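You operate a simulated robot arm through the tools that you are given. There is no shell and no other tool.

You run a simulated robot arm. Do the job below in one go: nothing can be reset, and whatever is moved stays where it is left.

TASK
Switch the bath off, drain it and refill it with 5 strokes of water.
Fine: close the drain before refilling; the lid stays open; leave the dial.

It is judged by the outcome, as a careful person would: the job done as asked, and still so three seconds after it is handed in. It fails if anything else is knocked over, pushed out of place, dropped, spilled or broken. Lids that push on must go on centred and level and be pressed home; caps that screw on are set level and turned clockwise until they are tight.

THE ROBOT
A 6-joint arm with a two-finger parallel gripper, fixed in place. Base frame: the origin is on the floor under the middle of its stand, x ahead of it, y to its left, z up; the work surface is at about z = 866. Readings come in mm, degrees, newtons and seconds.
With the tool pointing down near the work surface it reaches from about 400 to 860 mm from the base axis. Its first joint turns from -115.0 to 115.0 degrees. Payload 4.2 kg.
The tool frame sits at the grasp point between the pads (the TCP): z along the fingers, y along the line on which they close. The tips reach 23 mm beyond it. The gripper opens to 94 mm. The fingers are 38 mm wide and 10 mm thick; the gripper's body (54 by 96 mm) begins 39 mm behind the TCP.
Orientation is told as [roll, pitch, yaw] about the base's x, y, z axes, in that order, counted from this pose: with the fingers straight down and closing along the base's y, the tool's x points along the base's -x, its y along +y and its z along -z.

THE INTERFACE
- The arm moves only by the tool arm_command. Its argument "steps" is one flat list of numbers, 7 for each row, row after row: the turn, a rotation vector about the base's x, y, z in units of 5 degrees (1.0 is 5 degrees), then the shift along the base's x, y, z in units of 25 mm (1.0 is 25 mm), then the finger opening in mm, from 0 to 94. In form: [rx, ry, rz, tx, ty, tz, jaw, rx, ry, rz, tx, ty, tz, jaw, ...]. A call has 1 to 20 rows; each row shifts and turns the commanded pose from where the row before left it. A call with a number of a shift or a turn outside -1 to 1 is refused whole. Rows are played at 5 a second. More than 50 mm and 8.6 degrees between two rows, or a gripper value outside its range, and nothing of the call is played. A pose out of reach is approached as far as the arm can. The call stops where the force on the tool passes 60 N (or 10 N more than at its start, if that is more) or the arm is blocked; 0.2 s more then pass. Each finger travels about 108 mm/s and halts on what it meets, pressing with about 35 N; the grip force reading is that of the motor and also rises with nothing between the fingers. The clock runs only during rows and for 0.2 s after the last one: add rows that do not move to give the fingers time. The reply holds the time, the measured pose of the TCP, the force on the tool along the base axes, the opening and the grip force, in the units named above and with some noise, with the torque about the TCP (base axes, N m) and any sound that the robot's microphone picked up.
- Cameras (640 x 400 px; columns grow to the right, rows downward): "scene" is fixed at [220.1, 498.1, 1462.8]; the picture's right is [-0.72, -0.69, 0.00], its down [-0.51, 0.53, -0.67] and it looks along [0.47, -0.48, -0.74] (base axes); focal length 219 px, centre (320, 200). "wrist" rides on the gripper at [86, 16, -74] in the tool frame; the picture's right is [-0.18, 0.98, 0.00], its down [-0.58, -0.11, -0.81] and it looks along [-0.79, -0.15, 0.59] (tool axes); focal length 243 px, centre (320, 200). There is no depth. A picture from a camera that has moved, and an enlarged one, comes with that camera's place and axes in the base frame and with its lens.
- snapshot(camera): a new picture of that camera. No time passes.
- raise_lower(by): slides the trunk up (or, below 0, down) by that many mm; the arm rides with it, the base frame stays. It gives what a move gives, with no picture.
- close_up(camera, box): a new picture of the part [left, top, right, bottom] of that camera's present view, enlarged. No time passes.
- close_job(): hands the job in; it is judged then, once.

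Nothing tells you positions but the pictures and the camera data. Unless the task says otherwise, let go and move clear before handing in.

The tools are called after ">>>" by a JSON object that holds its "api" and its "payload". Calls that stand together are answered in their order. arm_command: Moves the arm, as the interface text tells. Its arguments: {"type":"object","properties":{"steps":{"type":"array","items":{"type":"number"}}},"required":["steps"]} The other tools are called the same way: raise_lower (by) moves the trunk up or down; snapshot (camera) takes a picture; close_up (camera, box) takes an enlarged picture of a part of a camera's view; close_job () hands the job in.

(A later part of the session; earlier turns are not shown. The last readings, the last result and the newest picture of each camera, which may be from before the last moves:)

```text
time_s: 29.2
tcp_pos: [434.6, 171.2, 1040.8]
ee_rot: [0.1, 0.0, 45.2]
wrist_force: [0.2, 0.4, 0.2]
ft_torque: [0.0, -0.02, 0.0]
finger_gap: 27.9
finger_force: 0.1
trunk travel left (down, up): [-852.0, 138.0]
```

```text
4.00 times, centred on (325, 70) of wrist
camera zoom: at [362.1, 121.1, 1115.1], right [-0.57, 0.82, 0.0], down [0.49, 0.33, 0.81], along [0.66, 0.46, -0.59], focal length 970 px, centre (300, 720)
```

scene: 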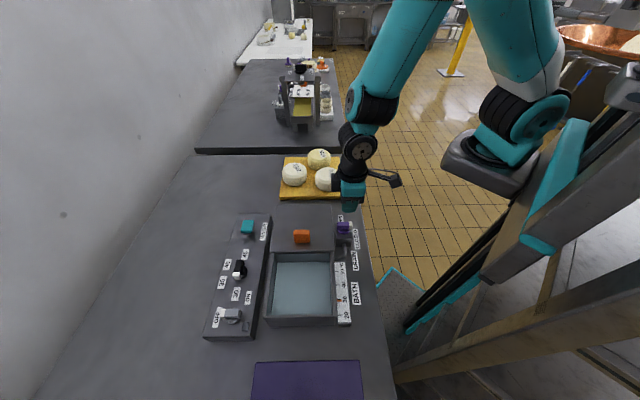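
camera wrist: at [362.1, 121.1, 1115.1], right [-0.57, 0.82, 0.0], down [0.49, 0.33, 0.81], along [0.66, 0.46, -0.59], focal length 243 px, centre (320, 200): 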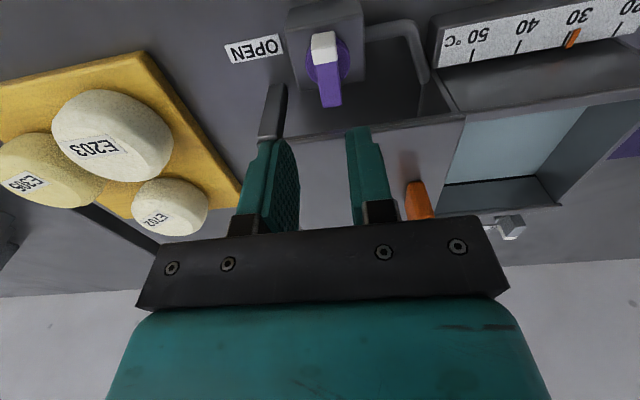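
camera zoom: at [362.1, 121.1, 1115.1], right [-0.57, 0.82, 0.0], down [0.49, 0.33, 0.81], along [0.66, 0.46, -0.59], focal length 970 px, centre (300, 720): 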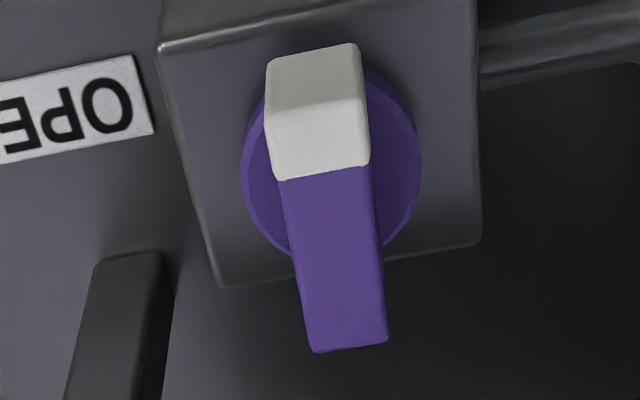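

With three views the drain handle resolves to centre (431.3, 176.5), top z≈944. I'll correct the position and go down to just above it for a check.

>>> {"api": "arm_command", "payload": {"steps": [0, 0, -0.2, -0.11, 0.226, -0.5, 28, 0, 0, 0, 0, 0, -0.7, 28, 0, 0, 0, 0, 0, -0.84, 28, 0, 0, 0, 0, 0, 0, 28]}}

>>> {"api": "snapshot", "payload": {"camera": "wrist"}}

>>> {"api": "close_up", "payload": {"camera": "wrist", "box": [230, 40, 410, 180]}}

>>> {"api": "close_up", "payload": {"camera": "scene", "box": [310, 190, 380, 260]}}

```text
time_s: 30.2
tcp_pos: [431.2, 177.6, 989.2]
ee_rot: [0.1, 0.0, 44.1]
wrist_force: [-0.6, 0.2, 0.6]
ft_torque: [-0.01, 0.02, -0.03]
finger_gap: 28.0
finger_force: 0.1
trunk travel left (down, up): [-852.0, 138.0]
```

```text
taken
camera wrist: at [358.1, 128.7, 1063.9], right [-0.55, 0.83, 0.0], down [0.49, 0.33, 0.81], along [0.67, 0.45, -0.59], focal length 243 px, centre (320, 200)
```

wrist: 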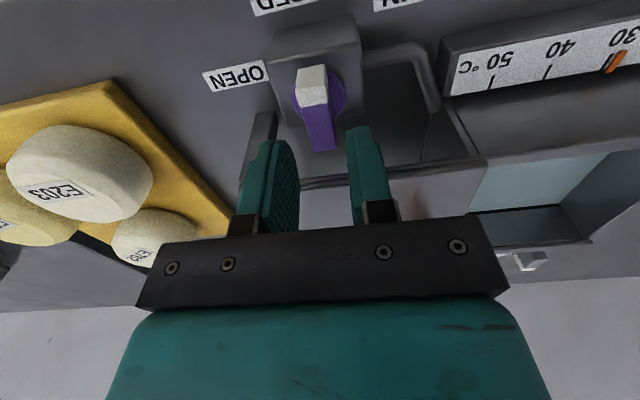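

```text
2.86 times, centred on (320, 110) of wrist
camera zoom: at [358.1, 128.7, 1063.9], right [-0.55, 0.83, 0.0], down [0.49, 0.33, 0.81], along [0.67, 0.45, -0.59], focal length 693 px, centre (320, 457)
```

zoom: 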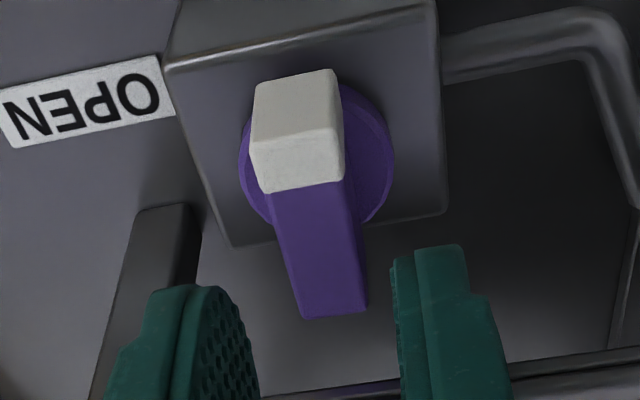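

```text
5.71 times, centred on (345, 225) of scene
camera zoom: at [220.1, 498.1, 1462.8], right [-0.72, -0.69, 0.0], down [-0.51, 0.53, -0.67], along [0.47, -0.48, -0.74], focal length 1250 px, centre (177, 57)
```

zoom: 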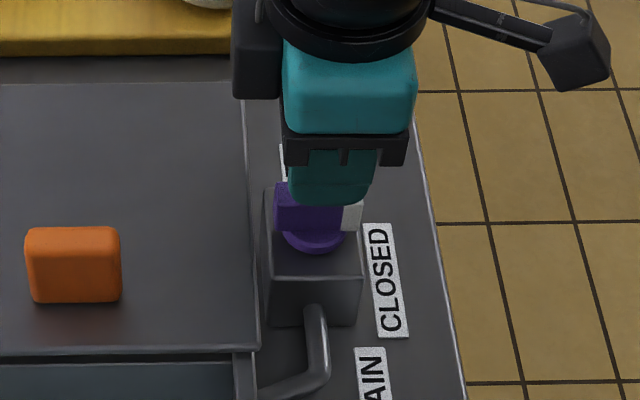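

The tool is centred on the drain handle to within 1 mm. I'll go down so the fingers straddle it, keeping the tips above its disc.

>>> {"api": "arm_command", "payload": {"steps": [0, 0, 0, 0, 0, -0.5, 28, 0, 0, 0, 0, 0, -0.55, 28, 0, 0, 0, 0, 0, -0.5, 28, 0, 0, 0, 0, 0, 0, 20, 0, 0, 0, 0, 0, 0, 19]}}

>>> {"api": "close_up", "payload": {"camera": "wrist", "box": [230, 60, 410, 200]}}

>>> {"api": "close_up", "payload": {"camera": "scene", "box": [310, 190, 380, 260]}}

```text
time_s: 31.4
tcp_pos: [430.0, 177.5, 949.3]
ee_rot: [0.0, 0.0, 44.1]
wrist_force: [0.1, 0.0, -0.3]
ft_torque: [0.01, -0.01, 0.02]
finger_gap: 19.0
finger_force: 0.0
trunk travel left (down, up): [-852.0, 138.0]
```

```text
2.86 times, centred on (320, 130) of wrist
camera zoom: at [358.0, 128.1, 1024.0], right [-0.55, 0.83, 0.0], down [0.49, 0.33, 0.81], along [0.67, 0.45, -0.59], focal length 693 px, centre (320, 400)
```

zoom: 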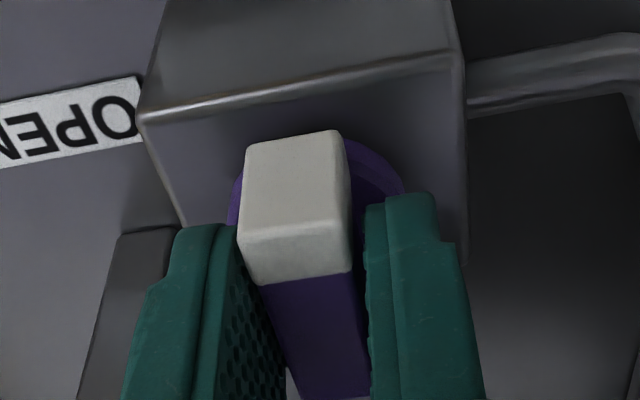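

```text
5.71 times, centred on (345, 225) of scene
camera zoom: at [220.1, 498.1, 1462.8], right [-0.72, -0.69, 0.0], down [-0.51, 0.53, -0.67], along [0.47, -0.48, -0.74], focal length 1250 px, centre (177, 57)
```

zoom: 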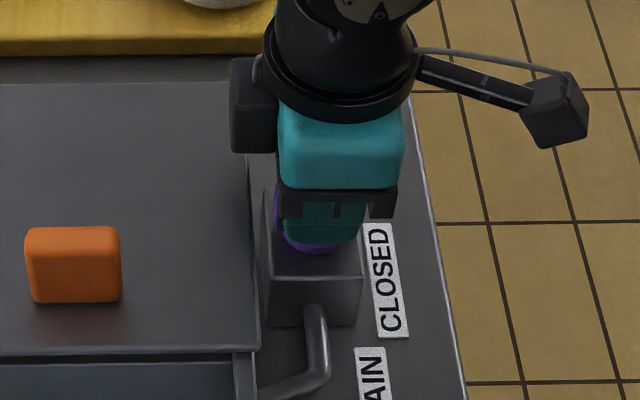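

The handle sits inside the 19 mm gap without contact. I'll now turn it counter-clockwise toward OPEN, 45° first.

>>> {"api": "arm_command", "payload": {"steps": [0, 0, 1, 0, 0, 0, 19, 0, 0, 1, 0, 0, 0, 19, 0, 0, 1, 0, 0, 0, 19, 0, 0, 1, 0, 0, 0, 19, 0, 0, 1, 0, 0, 0, 19, 0, 0, 1, 0, 0, 0, 19, 0, 0, 1, 0, 0, 0, 19, 0, 0, 1, 0, 0, 0, 19, 0, 0, 1, 0, 0, 0, 19]}}

>>> {"api": "close_up", "payload": {"camera": "wrist", "box": [230, 60, 410, 200]}}

>>> {"api": "close_up", "payload": {"camera": "scene", "box": [250, 190, 380, 340]}}

```text
time_s: 33.5
tcp_pos: [430.0, 176.8, 949.9]
ee_rot: [0.0, -0.1, 89.2]
wrist_force: [0.5, -0.2, 1.1]
ft_torque: [0.06, -0.05, -0.02]
finger_gap: 19.7
finger_force: 1.4
trunk travel left (down, up): [-852.0, 138.0]
```

```text
2.86 times, centred on (320, 130) of wrist
camera zoom: at [414.1, 90.6, 1024.6], right [-0.98, 0.2, 0.0], down [0.12, 0.58, 0.81], along [0.16, 0.79, -0.59], focal length 693 px, centre (320, 400)
```

zoom: 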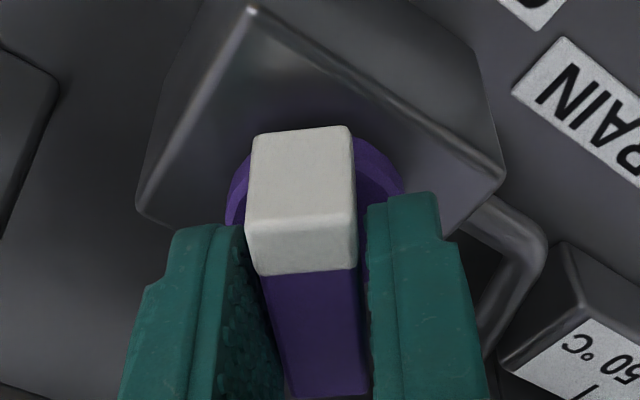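

```text
2.67 times, centred on (315, 265) of scene
camera zoom: at [220.1, 498.1, 1462.8], right [-0.72, -0.69, 0.0], down [-0.51, 0.53, -0.67], along [0.47, -0.48, -0.74], focal length 584 px, centre (333, 27)
```

zoom: 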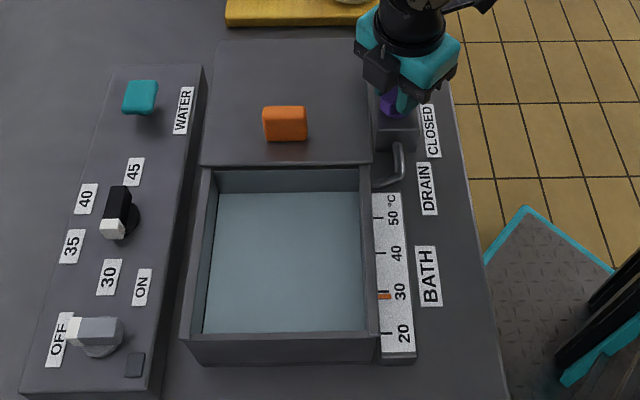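

The handle turns freely with the fingers. I'll finish the second half of the turn to OPEN.

>>> {"api": "arm_command", "payload": {"steps": [0, 0, 1, 0, 0, 0, 19, 0, 0, 1, 0, 0, 0, 19, 0, 0, 1, 0, 0, 0, 19, 0, 0, 1, 0, 0, 0, 19, 0, 0, 1, 0, 0, 0, 19, 0, 0, 1, 0, 0, 0, 19, 0, 0, 1, 0, 0, 0, 19, 0, 0, 1, 0, 0, 0, 19, 0, 0, 1, 0, 0, 0, 19]}}

>>> {"api": "close_up", "payload": {"camera": "wrist", "box": [230, 60, 410, 200]}}

>>> {"api": "close_up", "payload": {"camera": "scene", "box": [250, 190, 380, 340]}}

```text
time_s: 35.5
tcp_pos: [430.9, 176.3, 949.3]
ee_rot: [0.1, 0.0, 134.2]
wrist_force: [0.5, -0.5, 0.3]
ft_torque: [0.01, 0.0, 0.02]
finger_gap: 19.2
finger_force: 0.0
trunk travel left (down, up): [-852.0, 138.0]
```

```text
2.86 times, centred on (320, 130) of wrist
camera zoom: at [479.9, 103.5, 1024.8], right [-0.83, -0.55, 0.0], down [-0.33, 0.49, 0.81], along [-0.45, 0.67, -0.59], focal length 693 px, centre (320, 400)
```

zoom: 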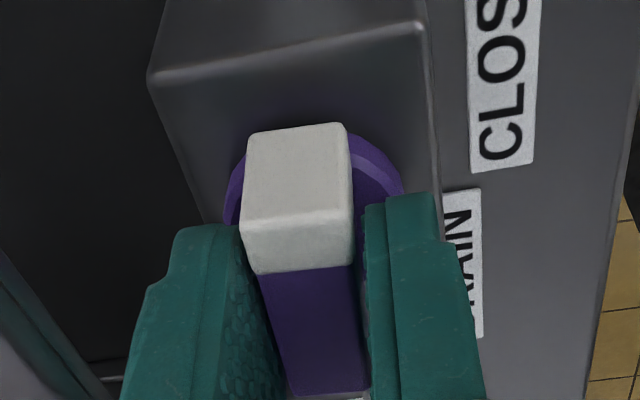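

```text
2.67 times, centred on (315, 265) of scene
camera zoom: at [220.1, 498.1, 1462.8], right [-0.72, -0.69, 0.0], down [-0.51, 0.53, -0.67], along [0.47, -0.48, -0.74], focal length 584 px, centre (333, 27)
```

zoom: 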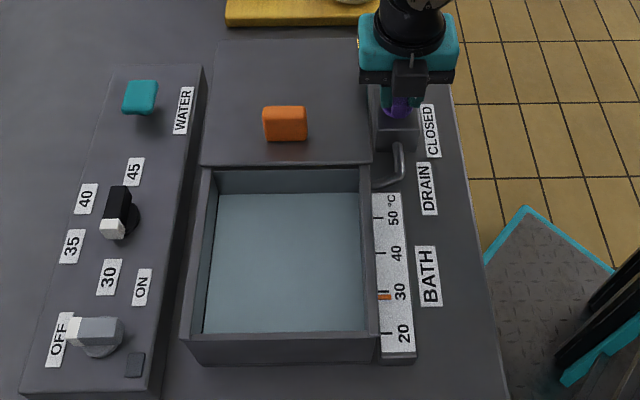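

The drain pointer now points along the OPEN direction. I'll hold still here and watch the water level for a few seconds.

>>> {"api": "arm_command", "payload": {"steps": [0, 0, 0, 0, 0, 0, 19, 0, 0, 0, 0, 0, 0, 19, 0, 0, 0, 0, 0, 0, 19, 0, 0, 0, 0, 0, 0, 19, 0, 0, 0, 0, 0, 0, 19, 0, 0, 0, 0, 0, 0, 19, 0, 0, 0, 0, 0, 0, 19, 0, 0, 0, 0, 0, 0, 19, 0, 0, 0, 0, 0, 0, 19, 0, 0, 0, 0, 0, 0, 19, 0, 0, 0, 0, 0, 0, 19, 0, 0, 0, 0, 0, 0, 19, 0, 0, 0, 0, 0, 0, 19, 0, 0, 0, 0, 0, 0, 19, 0, 0, 0, 0, 0, 0, 19, 0, 0, 0, 0, 0, 0, 19, 0, 0, 0, 0, 0, 0, 19, 0, 0, 0, 0, 0, 0, 19, 0, 0, 0, 0, 0, 0, 19, 0, 0, 0, 0, 0, 0, 19]}}

>>> {"api": "close_up", "payload": {"camera": "scene", "box": [250, 190, 380, 340]}}

```text
time_s: 39.6
tcp_pos: [431.2, 176.4, 949.3]
ee_rot: [0.1, 0.0, 134.1]
wrist_force: [0.2, -0.3, 0.2]
ft_torque: [0.02, 0.02, -0.01]
finger_gap: 18.9
finger_force: 0.0
trunk travel left (down, up): [-852.0, 138.0]
```

```text
2.67 times, centred on (315, 265) of scene
camera zoom: at [220.1, 498.1, 1462.8], right [-0.72, -0.69, 0.0], down [-0.51, 0.53, -0.67], along [0.47, -0.48, -0.74], focal length 584 px, centre (333, 27)
```

zoom: 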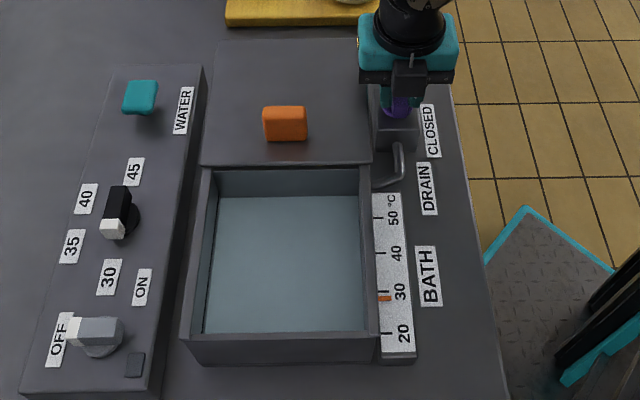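

The water surface has dropped slightly, so it is draining slowly. I'll keep holding and watching.

>>> {"api": "arm_command", "payload": {"steps": [0, 0, 0, 0, 0, 0, 19, 0, 0, 0, 0, 0, 0, 19, 0, 0, 0, 0, 0, 0, 19, 0, 0, 0, 0, 0, 0, 19, 0, 0, 0, 0, 0, 0, 19, 0, 0, 0, 0, 0, 0, 19, 0, 0, 0, 0, 0, 0, 19, 0, 0, 0, 0, 0, 0, 19, 0, 0, 0, 0, 0, 0, 19, 0, 0, 0, 0, 0, 0, 19, 0, 0, 0, 0, 0, 0, 19, 0, 0, 0, 0, 0, 0, 19, 0, 0, 0, 0, 0, 0, 19, 0, 0, 0, 0, 0, 0, 19, 0, 0, 0, 0, 0, 0, 19, 0, 0, 0, 0, 0, 0, 19, 0, 0, 0, 0, 0, 0, 19, 0, 0, 0, 0, 0, 0, 19, 0, 0, 0, 0, 0, 0, 19, 0, 0, 0, 0, 0, 0, 19]}}

>>> {"api": "arm_command", "payload": {"steps": [0, 0, 0, 0, 0, 0, 19, 0, 0, 0, 0, 0, 0, 19, 0, 0, 0, 0, 0, 0, 19, 0, 0, 0, 0, 0, 0, 19, 0, 0, 0, 0, 0, 0, 19, 0, 0, 0, 0, 0, 0, 19, 0, 0, 0, 0, 0, 0, 19, 0, 0, 0, 0, 0, 0, 19, 0, 0, 0, 0, 0, 0, 19, 0, 0, 0, 0, 0, 0, 19, 0, 0, 0, 0, 0, 0, 19, 0, 0, 0, 0, 0, 0, 19, 0, 0, 0, 0, 0, 0, 19, 0, 0, 0, 0, 0, 0, 19, 0, 0, 0, 0, 0, 0, 19, 0, 0, 0, 0, 0, 0, 19, 0, 0, 0, 0, 0, 0, 19, 0, 0, 0, 0, 0, 0, 19, 0, 0, 0, 0, 0, 0, 19, 0, 0, 0, 0, 0, 0, 19]}}

>>> {"api": "close_up", "payload": {"camera": "scene", "box": [250, 190, 380, 340]}}

```text
time_s: 43.9
tcp_pos: [429.9, 176.5, 949.3]
ee_rot: [0.0, 0.0, 134.1]
wrist_force: [-0.2, 0.3, -0.4]
ft_torque: [0.0, 0.02, 0.0]
finger_gap: 19.2
finger_force: 0.0
trunk travel left (down, up): [-852.0, 138.0]
```

```text
time_s: 48.0
tcp_pos: [430.6, 177.0, 950.5]
ee_rot: [-0.1, 0.0, 134.1]
wrist_force: [-0.3, 0.7, 0.0]
ft_torque: [0.0, 0.0, 0.04]
finger_gap: 19.0
finger_force: 0.0
trunk travel left (down, up): [-852.0, 138.0]
```

```text
2.67 times, centred on (315, 265) of scene
camera zoom: at [220.1, 498.1, 1462.8], right [-0.72, -0.69, 0.0], down [-0.51, 0.53, -0.67], along [0.47, -0.48, -0.74], focal length 584 px, centre (333, 27)
```

zoom: 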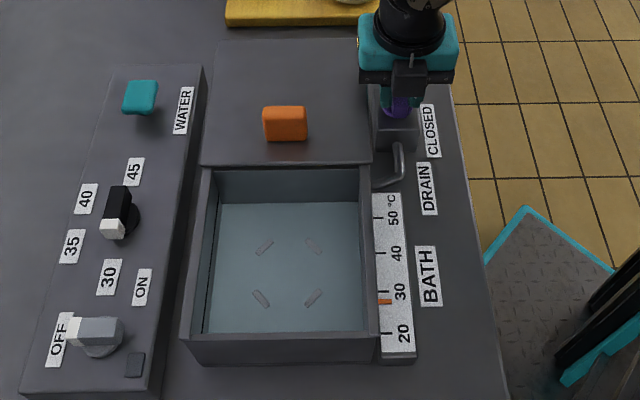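

Marks on the bath floor are starting to show through as it drains. I'll keep waiting.

>>> {"api": "arm_command", "payload": {"steps": [0, 0, 0, 0, 0, 0, 19, 0, 0, 0, 0, 0, 0, 19, 0, 0, 0, 0, 0, 0, 19, 0, 0, 0, 0, 0, 0, 19, 0, 0, 0, 0, 0, 0, 19, 0, 0, 0, 0, 0, 0, 19, 0, 0, 0, 0, 0, 0, 19, 0, 0, 0, 0, 0, 0, 19, 0, 0, 0, 0, 0, 0, 19, 0, 0, 0, 0, 0, 0, 19, 0, 0, 0, 0, 0, 0, 19, 0, 0, 0, 0, 0, 0, 19, 0, 0, 0, 0, 0, 0, 19, 0, 0, 0, 0, 0, 0, 19, 0, 0, 0, 0, 0, 0, 19, 0, 0, 0, 0, 0, 0, 19, 0, 0, 0, 0, 0, 0, 19, 0, 0, 0, 0, 0, 0, 19, 0, 0, 0, 0, 0, 0, 19, 0, 0, 0, 0, 0, 0, 19]}}

>>> {"api": "arm_command", "payload": {"steps": [0, 0, 0, 0, 0, 0, 19, 0, 0, 0, 0, 0, 0, 19, 0, 0, 0, 0, 0, 0, 19, 0, 0, 0, 0, 0, 0, 19, 0, 0, 0, 0, 0, 0, 19, 0, 0, 0, 0, 0, 0, 19, 0, 0, 0, 0, 0, 0, 19, 0, 0, 0, 0, 0, 0, 19, 0, 0, 0, 0, 0, 0, 19, 0, 0, 0, 0, 0, 0, 19, 0, 0, 0, 0, 0, 0, 19, 0, 0, 0, 0, 0, 0, 19, 0, 0, 0, 0, 0, 0, 19, 0, 0, 0, 0, 0, 0, 19, 0, 0, 0, 0, 0, 0, 19, 0, 0, 0, 0, 0, 0, 19, 0, 0, 0, 0, 0, 0, 19, 0, 0, 0, 0, 0, 0, 19, 0, 0, 0, 0, 0, 0, 19, 0, 0, 0, 0, 0, 0, 19]}}

>>> {"api": "arm_command", "payload": {"steps": [0, 0, 0, 0, 0, 0, 19, 0, 0, 0, 0, 0, 0, 19, 0, 0, 0, 0, 0, 0, 19, 0, 0, 0, 0, 0, 0, 19, 0, 0, 0, 0, 0, 0, 19, 0, 0, 0, 0, 0, 0, 19, 0, 0, 0, 0, 0, 0, 19, 0, 0, 0, 0, 0, 0, 19, 0, 0, 0, 0, 0, 0, 19, 0, 0, 0, 0, 0, 0, 19, 0, 0, 0, 0, 0, 0, 19, 0, 0, 0, 0, 0, 0, 19, 0, 0, 0, 0, 0, 0, 19, 0, 0, 0, 0, 0, 0, 19, 0, 0, 0, 0, 0, 0, 19, 0, 0, 0, 0, 0, 0, 19, 0, 0, 0, 0, 0, 0, 19, 0, 0, 0, 0, 0, 0, 19, 0, 0, 0, 0, 0, 0, 19, 0, 0, 0, 0, 0, 0, 19]}}

>>> {"api": "close_up", "payload": {"camera": "scene", "box": [250, 190, 380, 340]}}

```text
time_s: 52.2
tcp_pos: [431.3, 176.9, 950.2]
ee_rot: [0.0, 0.0, 134.1]
wrist_force: [0.1, -0.6, -0.5]
ft_torque: [0.0, 0.02, 0.01]
finger_gap: 19.1
finger_force: 0.1
trunk travel left (down, up): [-852.0, 138.0]
```

```text
time_s: 56.5
tcp_pos: [430.7, 175.8, 950.1]
ee_rot: [-0.1, 0.0, 134.1]
wrist_force: [-0.3, -0.2, -0.8]
ft_torque: [0.0, 0.02, 0.03]
finger_gap: 19.1
finger_force: 0.1
trunk travel left (down, up): [-852.0, 138.0]
```

```text
time_s: 60.6
tcp_pos: [431.0, 178.0, 949.7]
ee_rot: [0.0, 0.0, 134.2]
wrist_force: [-0.2, 1.0, 0.1]
ft_torque: [0.01, 0.01, -0.04]
finger_gap: 18.7
finger_force: 0.1
trunk travel left (down, up): [-852.0, 138.0]
```

```text
2.67 times, centred on (315, 265) of scene
camera zoom: at [220.1, 498.1, 1462.8], right [-0.72, -0.69, 0.0], down [-0.51, 0.53, -0.67], along [0.47, -0.48, -0.74], focal length 584 px, centre (333, 27)
```

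zoom: 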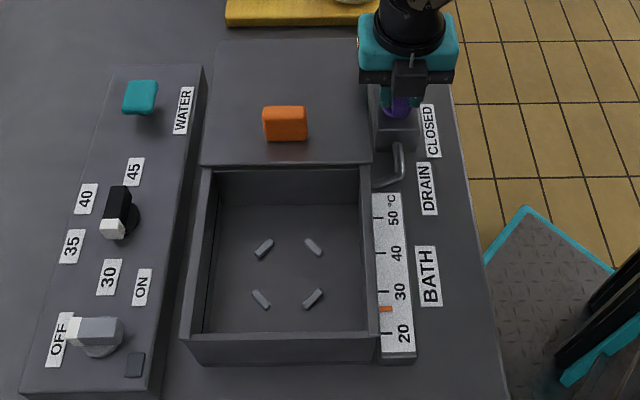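

The blue tint has gone and the bare grey floor is showing. I'll zoom in to make sure no film of water remains.

>>> {"api": "close_up", "payload": {"camera": "scene", "box": [260, 245, 345, 330]}}

>>> {"api": "arm_command", "payload": {"steps": [0, 0, 0, 0, 0, 0, 19, 0, 0, 0, 0, 0, 0, 19, 0, 0, 0, 0, 0, 0, 19, 0, 0, 0, 0, 0, 0, 19, 0, 0, 0, 0, 0, 0, 19, 0, 0, 0, 0, 0, 0, 19, 0, 0, 0, 0, 0, 0, 19, 0, 0, 0, 0, 0, 0, 19, 0, 0, 0, 0, 0, 0, 19, 0, 0, 0, 0, 0, 0, 19, 0, 0, 0, 0, 0, 0, 19, 0, 0, 0, 0, 0, 0, 19, 0, 0, 0, 0, 0, 0, 19, 0, 0, 0, 0, 0, 0, 19, 0, 0, 0, 0, 0, 0, 19, 0, 0, 0, 0, 0, 0, 19, 0, 0, 0, 0, 0, 0, 19, 0, 0, 0, 0, 0, 0, 19, 0, 0, 0, 0, 0, 0, 19, 0, 0, 0, 0, 0, 0, 19]}}

>>> {"api": "close_up", "payload": {"camera": "scene", "box": [260, 245, 345, 330]}}

```text
4.71 times, centred on (302, 288) of scene
camera zoom: at [220.1, 498.1, 1462.8], right [-0.72, -0.69, 0.0], down [-0.51, 0.53, -0.67], along [0.47, -0.48, -0.74], focal length 1030 px, centre (402, -212)
```

zoom: 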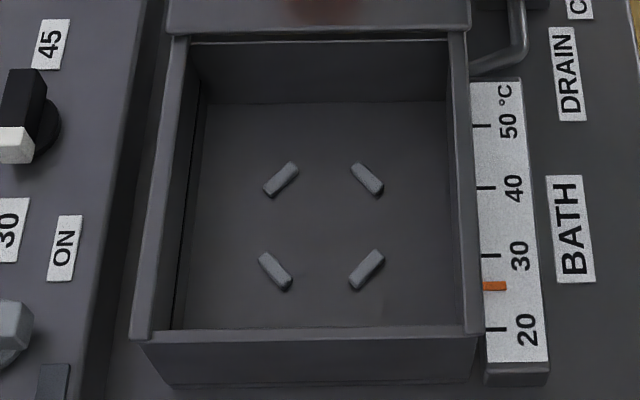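

```text
time_s: 64.8
tcp_pos: [430.1, 176.0, 949.8]
ee_rot: [0.0, 0.0, 134.0]
wrist_force: [-0.1, -0.4, 0.1]
ft_torque: [-0.03, 0.0, 0.0]
finger_gap: 18.9
finger_force: 0.0
trunk travel left (down, up): [-852.0, 138.0]
```

```text
4.71 times, centred on (302, 288) of scene
camera zoom: at [220.1, 498.1, 1462.8], right [-0.72, -0.69, 0.0], down [-0.51, 0.53, -0.67], along [0.47, -0.48, -0.74], focal length 1030 px, centre (402, -212)
```

zoom: 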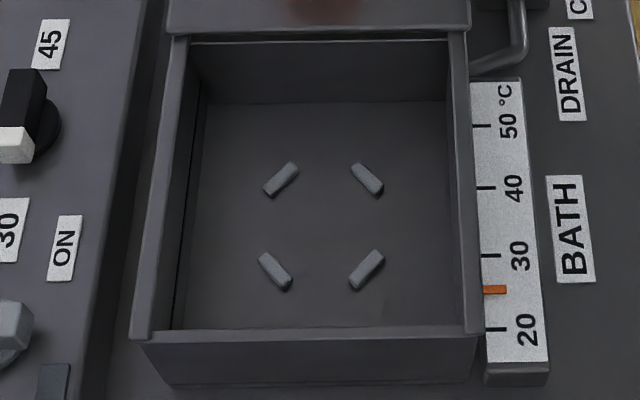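

The bath is fully empty and stays so. I'll now turn the drain handle back clockwise to CLOSED.

>>> {"api": "arm_command", "payload": {"steps": [0, 0, -1, 0, 0, 0, 18, 0, 0, -1, 0, 0, 0, 18, 0, 0, -1, 0, 0, 0, 18, 0, 0, -1, 0, 0, 0, 18, 0, 0, -1, 0, 0, 0, 18, 0, 0, -1, 0, 0, 0, 18, 0, 0, -1, 0, 0, 0, 18, 0, 0, -1, 0, 0, 0, 18, 0, 0, -1, 0, 0, 0, 18, 0, 0, -1, 0, 0, 0, 18, 0, 0, -1, 0, 0, 0, 18, 0, 0, -1, 0, 0, 0, 18, 0, 0, -1, 0, 0, 0, 18, 0, 0, -1, 0, 0, 0, 18, 0, 0, -1, 0, 0, 0, 18, 0, 0, -1, 0, 0, 0, 18, 0, 0, -1, 0, 0, 0, 18, 0, 0, -1, 0, 0, 0, 18]}}

>>> {"api": "close_up", "payload": {"camera": "wrist", "box": [230, 60, 410, 200]}}

>>> {"api": "close_up", "payload": {"camera": "scene", "box": [310, 190, 380, 260]}}

```text
time_s: 68.7
tcp_pos: [430.2, 176.7, 949.4]
ee_rot: [0.0, -0.1, 44.1]
wrist_force: [1.5, 0.1, -0.2]
ft_torque: [0.0, -0.01, 0.03]
finger_gap: 18.4
finger_force: 0.6
trunk travel left (down, up): [-852.0, 138.0]
```

```text
2.86 times, centred on (320, 130) of wrist
camera zoom: at [357.9, 128.7, 1024.8], right [-0.55, 0.83, 0.0], down [0.49, 0.32, 0.81], along [0.67, 0.44, -0.59], focal length 693 px, centre (320, 400)
```

zoom: 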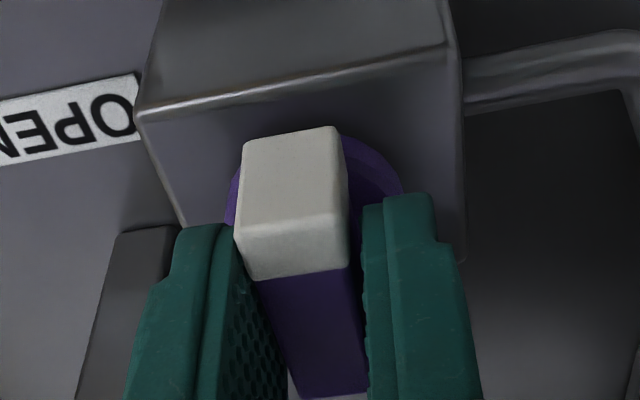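

```text
5.71 times, centred on (345, 225) of scene
camera zoom: at [220.1, 498.1, 1462.8], right [-0.72, -0.69, 0.0], down [-0.51, 0.53, -0.67], along [0.47, -0.48, -0.74], focal length 1250 px, centre (177, 57)
```

zoom: 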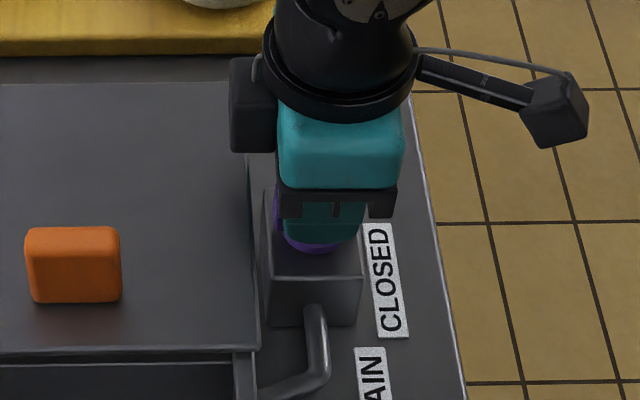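

The handle lags by a few degrees because of the finger slack. I'll turn a further 5° clockwise so it seats fully on CLOSED, then back off and look.

>>> {"api": "arm_command", "payload": {"steps": [0, 0, -0.6, 0, 0, 0, 18, 0, 0, -0.5, 0, 0, 0, 18, 0, 0, 0, 0, 0, 0, 18]}}

>>> {"api": "close_up", "payload": {"camera": "wrist", "box": [230, 60, 410, 200]}}

```text
time_s: 69.5
tcp_pos: [431.5, 177.3, 948.7]
ee_rot: [0.0, 0.0, 38.8]
wrist_force: [5.6, -3.6, 0.7]
ft_torque: [0.14, -0.25, 1.56]
finger_gap: 19.5
finger_force: 44.9
trunk travel left (down, up): [-852.0, 138.0]
```

```text
2.86 times, centred on (320, 130) of wrist
camera zoom: at [354.2, 135.2, 1024.6], right [-0.47, 0.88, 0.0], down [0.52, 0.28, 0.81], along [0.71, 0.38, -0.59], focal length 693 px, centre (320, 400)
```

zoom: 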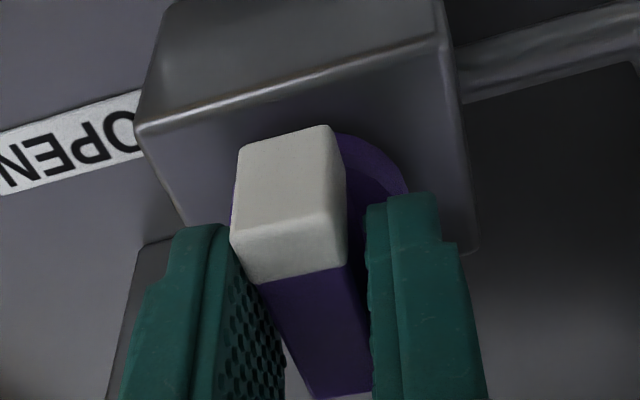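

The torque rose to 1.6 N·m, so the handle is against its CLOSED stop. I'll back off, open the fingers and lift straight up to check it.

>>> {"api": "arm_command", "payload": {"steps": [0, 0, 0.6, 0, 0, 0, 19, 0, 0, 0.5, 0, 0, 0, 24, 0, 0, 0, 0, 0, 0, 28, 0, 0, 0, 0, 0, 0, 28, 0, 0, 0, 0, 0, 0.5, 28, 0, 0, 0, 0, 0, 1, 28, 0, 0, 0, 0, 0, 1, 28, 0, 0, 0, 0, 0, 1, 28, 0, 0, 0, 0, 0, 1, 28]}}

>>> {"api": "snapshot", "payload": {"camera": "wrist"}}

>>> {"api": "close_up", "payload": {"camera": "wrist", "box": [230, 0, 410, 120]}}

>>> {"api": "snapshot", "payload": {"camera": "scene"}}

```text
time_s: 71.5
tcp_pos: [429.9, 175.7, 1061.7]
ee_rot: [0.0, 0.0, 44.1]
wrist_force: [-0.1, 0.2, 0.8]
ft_torque: [-0.01, 0.0, 0.01]
finger_gap: 27.9
finger_force: 0.1
trunk travel left (down, up): [-852.0, 138.0]
```

```text
taken
camera wrist: at [357.6, 127.4, 1136.4], right [-0.55, 0.83, 0.0], down [0.49, 0.33, 0.81], along [0.67, 0.44, -0.59], focal length 243 px, centre (320, 200)
```

wrist: 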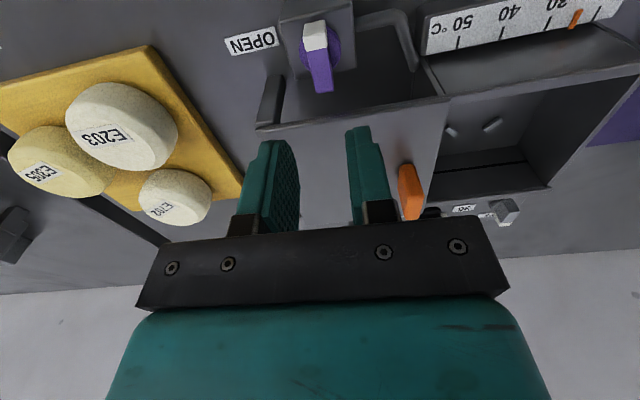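

```text
3.33 times, centred on (320, 60) of wrist
camera zoom: at [357.6, 127.4, 1136.4], right [-0.55, 0.83, 0.0], down [0.49, 0.33, 0.81], along [0.67, 0.44, -0.59], focal length 809 px, centre (320, 667)
```

zoom: 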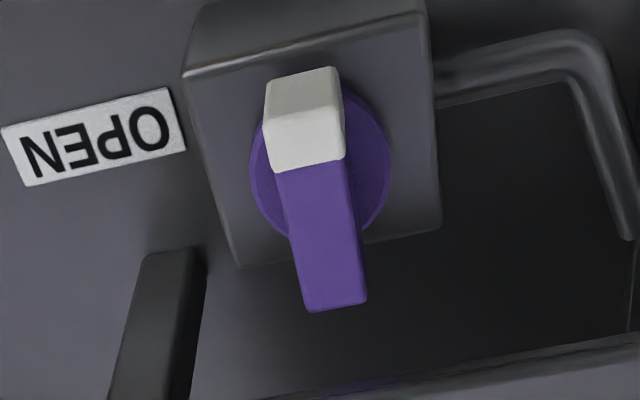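

```text
taken
```

scene: 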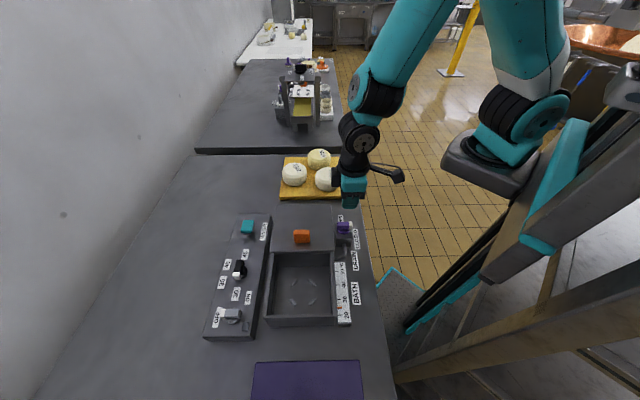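

The drain is closed and the bath is empty. The teal WATER plunger is near (632, 378) with its top at z≈939. I'll move above it with closed fingers and then lower the trunk for good reach.

>>> {"api": "arm_command", "payload": {"steps": [0, 0, 0, 0, 0, 0.8, 0, 0, 0, 0, 0.673, 0.673, 0.07, 0, 0, 0, 0, 0.673, 0.673, 0.07, 0, 0, 0, 0, 0.673, 0.673, 0.07, 0, 0, 0, 0, 0.673, 0.673, 0.07, 0, 0, 0, 0, 0.673, 0.673, 0.07, 0, 0, 0, 0, 0.673, 0.673, 0.07, 0, 0, 0, 0, 0.673, 0.673, 0.07, 0, 0, 0, 0, 0.673, 0.673, 0.07, 0, 0, 0, 0, 0.673, 0.673, 0.07, 0, 0, 0, 0, 0.673, 0.673, 0.07, 0, 0, 0, 0, 0.673, 0.673, 0.07, 0, 0, 0, 0, 0.673, 0.673, 0.07, 0, 0, 0, 0, 0, 0, 0, 0]}}

>>> {"api": "snapshot", "payload": {"camera": "wrist"}}

>>> {"api": "snapshot", "payload": {"camera": "scene"}}

```text
time_s: 74.5
tcp_pos: [631.8, 377.9, 1103.1]
ee_rot: [0.1, 0.0, 44.1]
wrist_force: [-0.1, 0.3, 0.9]
ft_torque: [0.03, -0.04, -0.03]
finger_gap: 0.4
finger_force: 35.0
trunk travel left (down, up): [-852.0, 138.0]
```

```text
taken
camera wrist: at [559.1, 328.8, 1177.5], right [-0.55, 0.83, 0.0], down [0.49, 0.33, 0.81], along [0.67, 0.45, -0.59], focal length 243 px, centre (320, 200)
```

wrist: 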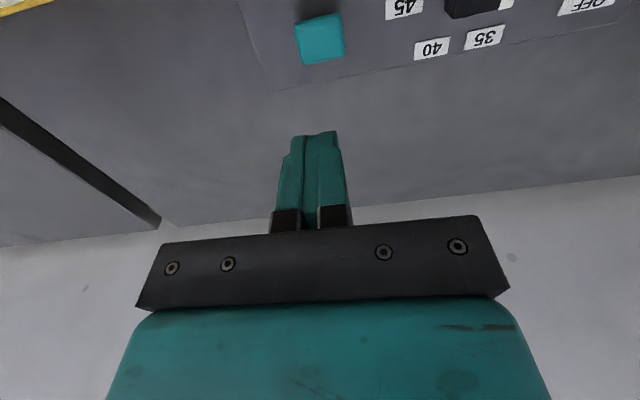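

```text
taken
```

scene: 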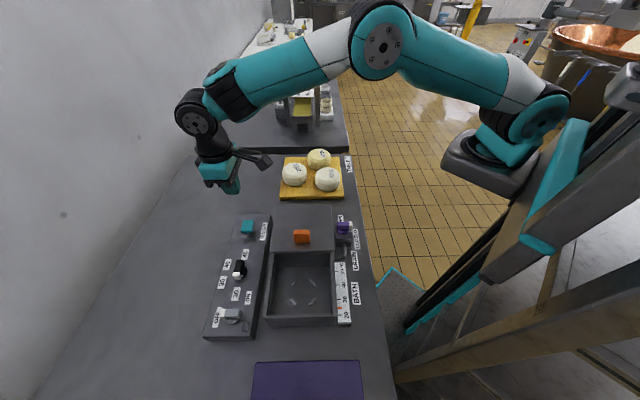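

The arm has plenty of reach here. I'll zoom in on the plunger to centre precisely.

>>> {"api": "close_up", "payload": {"camera": "wrist", "box": [270, 0, 370, 90]}}

```text
4.44 times, centred on (320, 45) of wrist
camera zoom: at [559.1, 328.8, 1177.5], right [-0.55, 0.83, 0.0], down [0.49, 0.33, 0.81], along [0.67, 0.45, -0.59], focal length 1078 px, centre (320, 889)
```

zoom: 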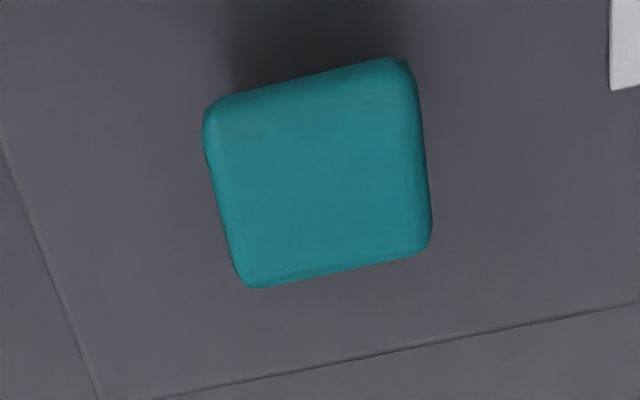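

The plunger is centred under the closed fingers to within 1 mm. I'll go down to about 8 mm above the cap, then approach slowly to feel the contact.

>>> {"api": "arm_command", "payload": {"steps": [0, 0, 0, 0.02, 0.03, -0.88, 0, 0, 0, 0, 0, 0, -0.88, 0, 0, 0, 0, 0, 0, -0.88, 0, 0, 0, 0, 0, 0, -0.88, 0, 0, 0, 0, 0, 0, -0.88, 0, 0, 0, 0, 0, 0, -0.88, 0, 0, 0, 0, 0, 0, 0, 0]}}

>>> {"api": "close_up", "payload": {"camera": "scene", "box": [205, 170, 295, 260]}}

>>> {"api": "snapshot", "payload": {"camera": "wrist"}}

```text
time_s: 76.0
tcp_pos: [632.5, 379.1, 972.1]
ee_rot: [0.0, -0.1, 44.1]
wrist_force: [-0.3, -0.5, 0.0]
ft_torque: [-0.01, -0.02, -0.02]
finger_gap: 0.0
finger_force: 34.8
trunk travel left (down, up): [-852.0, 138.0]
```

```text
4.44 times, centred on (250, 215) of scene
camera zoom: at [220.1, 498.1, 1462.8], right [-0.72, -0.69, 0.0], down [-0.51, 0.53, -0.67], along [0.47, -0.48, -0.74], focal length 972 px, centre (631, 133)
```

zoom: 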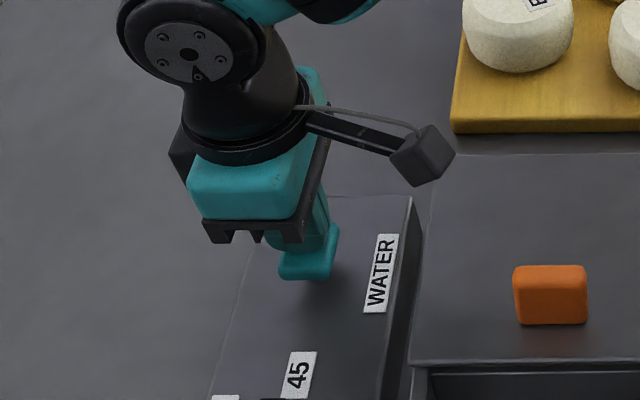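

```text
taken
camera wrist: at [560.1, 330.6, 1046.6], right [-0.55, 0.83, 0.0], down [0.49, 0.33, 0.81], along [0.67, 0.45, -0.59], focal length 243 px, centre (320, 200)
```

wrist: 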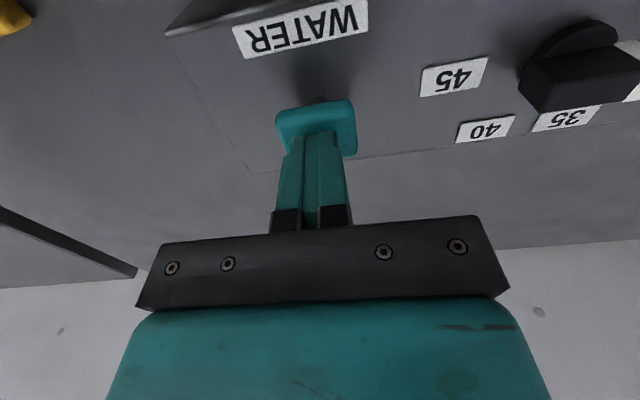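

The closed fingertips are just above the cap. I'll go down in 2 mm steps to find contact without pressing it yet.

>>> {"api": "arm_command", "payload": {"steps": [0, 0, 0, 0, 0, -0.1, 0, 0, 0, 0, 0, 0, -0.1, 0, 0, 0, 0, 0, 0, -0.1, 0]}}

```text
time_s: 76.8
tcp_pos: [631.9, 378.6, 963.6]
ee_rot: [-0.1, 0.0, 44.1]
wrist_force: [-0.7, -0.4, 1.4]
ft_torque: [-0.02, 0.03, -0.01]
finger_gap: 0.0
finger_force: 34.8
trunk travel left (down, up): [-852.0, 138.0]
```

There's no contact yet at z≈964. I'll now make the first press slowly, watching force and sound.

>>> {"api": "arm_command", "payload": {"steps": [0, 0, 0, 0, 0, -0.1, 0, 0, 0, 0, 0, 0, -0.1, 0, 0, 0, 0, 0, 0, -0.1, 0]}}

>>> {"api": "close_up", "payload": {"camera": "scene", "box": [205, 200, 355, 330]}}

```text
time_s: 77.7
tcp_pos: [634.0, 379.6, 958.2]
ee_rot: [0.0, -0.2, 44.2]
wrist_force: [-0.3, 0.1, 3.0]
ft_torque: [-0.06, 0.04, -0.07]
finger_gap: 0.0
finger_force: 35.3
trunk travel left (down, up): [-852.0, 138.0]
```

```text
3.08 times, centred on (280, 265) of scene
camera zoom: at [220.1, 498.1, 1462.8], right [-0.72, -0.69, 0.0], down [-0.51, 0.53, -0.67], along [0.47, -0.48, -0.74], focal length 673 px, centre (443, 0)
```

zoom: 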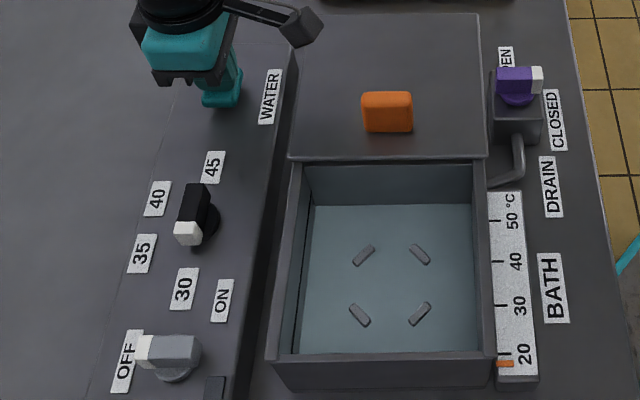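

The bath shows a thin film of water and the thermometer dropped, so this press already delivered something. I'll zoom hard on the bath's far wall to measure the level before doing anything more.

>>> {"api": "close_up", "payload": {"camera": "scene", "box": [262, 246, 346, 330]}}

>>> {"api": "close_up", "payload": {"camera": "scene", "box": [264, 248, 304, 278]}}

>>> {"api": "close_up", "payload": {"camera": "scene", "box": [225, 210, 270, 245]}}

```text
4.76 times, centred on (304, 288) of scene
camera zoom: at [220.1, 498.1, 1462.8], right [-0.72, -0.69, 0.0], down [-0.51, 0.53, -0.67], along [0.47, -0.48, -0.74], focal length 1042 px, centre (396, -219)
```

zoom: 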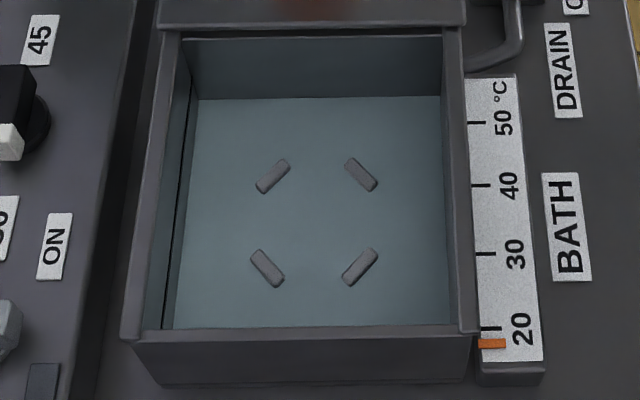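

```text
13.33 times, centred on (284, 263) of scene
camera zoom: at [220.1, 498.1, 1462.8], right [-0.72, -0.69, 0.0], down [-0.51, 0.53, -0.67], along [0.47, -0.48, -0.74], focal length 2918 px, centre (800, -640)
```

zoom: 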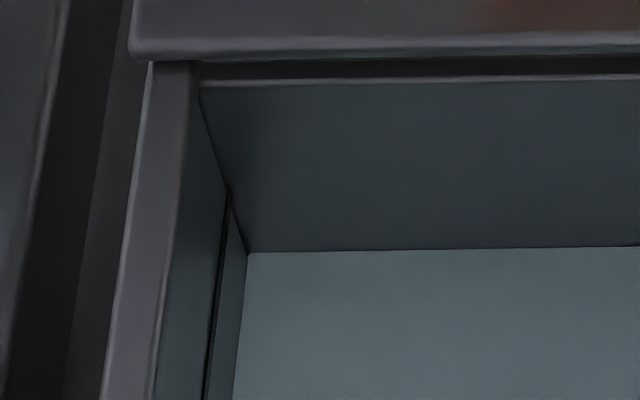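

```text
11.43 times, centred on (248, 228) of scene
camera zoom: at [220.1, 498.1, 1462.8], right [-0.72, -0.69, 0.0], down [-0.51, 0.53, -0.67], along [0.47, -0.48, -0.74], focal length 2501 px, centre (1149, -114)
```

zoom: 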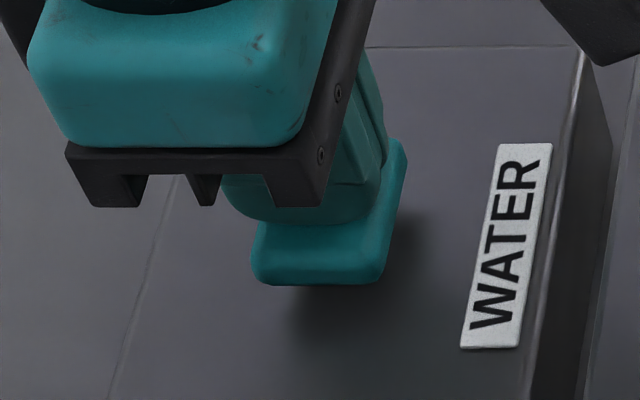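

The level is only just above the floor. To find out whether water comes per stroke or in proportion to travel, I'll press a little deeper and compare the level.

>>> {"api": "arm_command", "payload": {"steps": [0, 0, 0, 0, 0, -0.08, 0, 0, 0, 0, 0, 0, -0.08, 0]}}

>>> {"api": "close_up", "payload": {"camera": "scene", "box": [262, 246, 346, 330]}}

>>> {"api": "close_up", "payload": {"camera": "scene", "box": [264, 248, 304, 278]}}

>>> {"api": "close_up", "payload": {"camera": "scene", "box": [225, 210, 270, 245]}}

```text
time_s: 78.2
tcp_pos: [631.7, 379.5, 953.4]
ee_rot: [0.0, -0.1, 44.2]
wrist_force: [1.9, 0.6, 3.4]
ft_torque: [-0.03, -0.02, -0.02]
finger_gap: 0.0
finger_force: 35.2
trunk travel left (down, up): [-852.0, 138.0]
```

```text
4.76 times, centred on (304, 288) of scene
camera zoom: at [220.1, 498.1, 1462.8], right [-0.72, -0.69, 0.0], down [-0.51, 0.53, -0.67], along [0.47, -0.48, -0.74], focal length 1042 px, centre (396, -219)
```

zoom: 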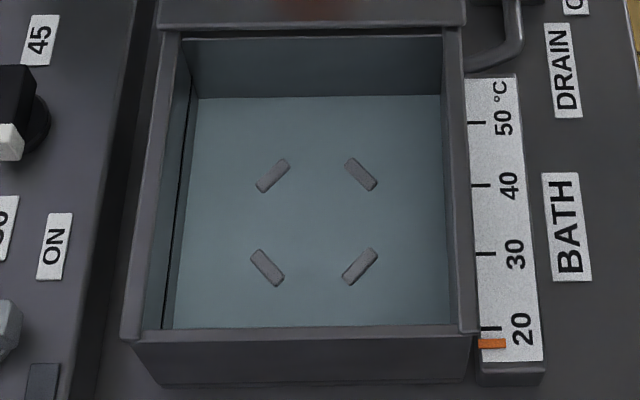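

```text
13.33 times, centred on (284, 263) of scene
camera zoom: at [220.1, 498.1, 1462.8], right [-0.72, -0.69, 0.0], down [-0.51, 0.53, -0.67], along [0.47, -0.48, -0.74], focal length 2918 px, centre (800, -640)
```

zoom: 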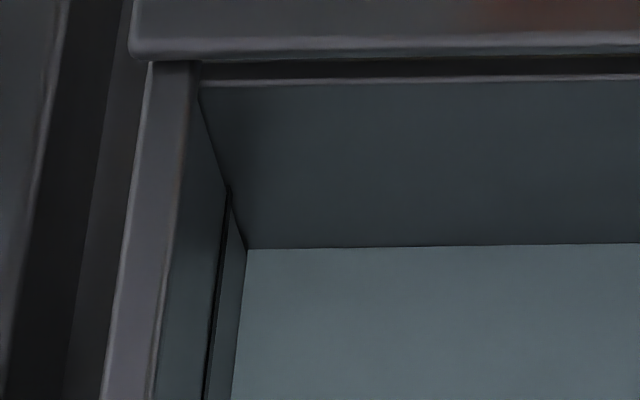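

```text
11.43 times, centred on (248, 228) of scene
camera zoom: at [220.1, 498.1, 1462.8], right [-0.72, -0.69, 0.0], down [-0.51, 0.53, -0.67], along [0.47, -0.48, -0.74], focal length 2501 px, centre (1149, -114)
```

zoom: 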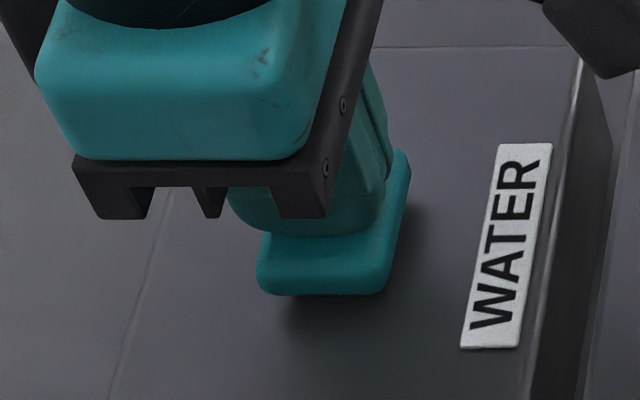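

The level rose slightly again. I'll hold still for a second to see whether that came from travel or from flow over time.

>>> {"api": "arm_command", "payload": {"steps": [0, 0, 0, 0, 0, 0, 0, 0, 0, 0, 0, 0, 0, 0, 0, 0, 0, 0, 0, 0, 0, 0, 0, 0, 0, 0, 0, 0, 0, 0, 0, 0, 0, 0, 0]}}

>>> {"api": "close_up", "payload": {"camera": "scene", "box": [264, 248, 304, 278]}}

```text
time_s: 79.5
tcp_pos: [633.0, 379.9, 952.1]
ee_rot: [0.0, 0.0, 44.2]
wrist_force: [1.3, 1.4, 4.4]
ft_torque: [-0.03, -0.03, -0.05]
finger_gap: 0.0
finger_force: 35.1
trunk travel left (down, up): [-852.0, 138.0]
```

```text
13.33 times, centred on (284, 263) of scene
camera zoom: at [220.1, 498.1, 1462.8], right [-0.72, -0.69, 0.0], down [-0.51, 0.53, -0.67], along [0.47, -0.48, -0.74], focal length 2918 px, centre (800, -640)
```

zoom: 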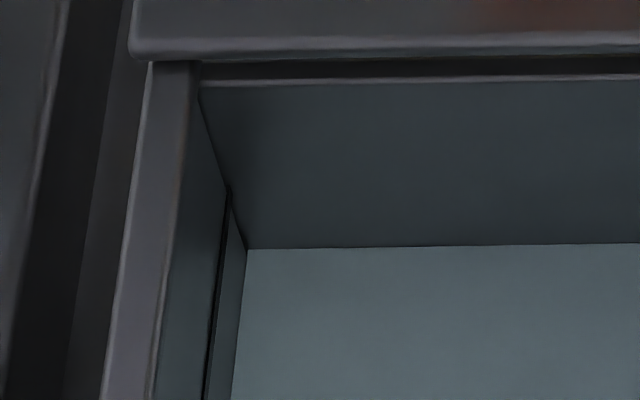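

The level depends on plunger travel, so a stroke is one full press to the bottom. I'll complete this first stroke down to its stop.

>>> {"api": "arm_command", "payload": {"steps": [0, 0, 0, 0, 0, -0.08, 0, 0, 0, 0, 0, 0, -0.08, 0, 0, 0, 0, 0, 0, -0.08, 0]}}

>>> {"api": "close_up", "payload": {"camera": "scene", "box": [264, 248, 304, 278]}}

>>> {"api": "close_up", "payload": {"camera": "scene", "box": [225, 210, 270, 245]}}

```text
time_s: 80.2
tcp_pos: [632.3, 379.4, 949.8]
ee_rot: [0.1, -0.2, 44.1]
wrist_force: [-2.8, -2.4, 21.8]
ft_torque: [-0.13, 0.14, 0.06]
finger_gap: 0.1
finger_force: 34.8
trunk travel left (down, up): [-852.0, 138.0]
```

```text
13.33 times, centred on (284, 263) of scene
camera zoom: at [220.1, 498.1, 1462.8], right [-0.72, -0.69, 0.0], down [-0.51, 0.53, -0.67], along [0.47, -0.48, -0.74], focal length 2918 px, centre (800, -640)
```

zoom: 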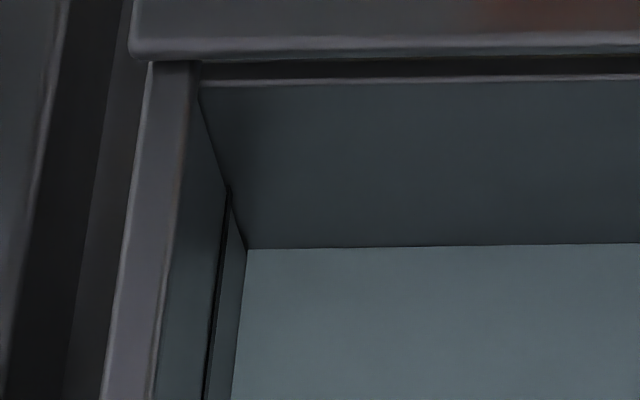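

```text
11.43 times, centred on (248, 228) of scene
camera zoom: at [220.1, 498.1, 1462.8], right [-0.72, -0.69, 0.0], down [-0.51, 0.53, -0.67], along [0.47, -0.48, -0.74], focal length 2501 px, centre (1149, -114)
```

zoom: 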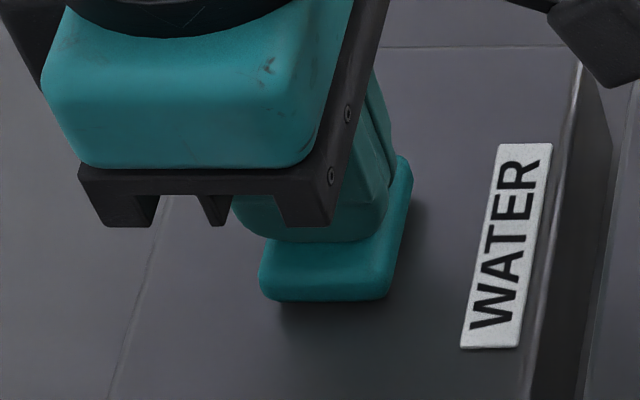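

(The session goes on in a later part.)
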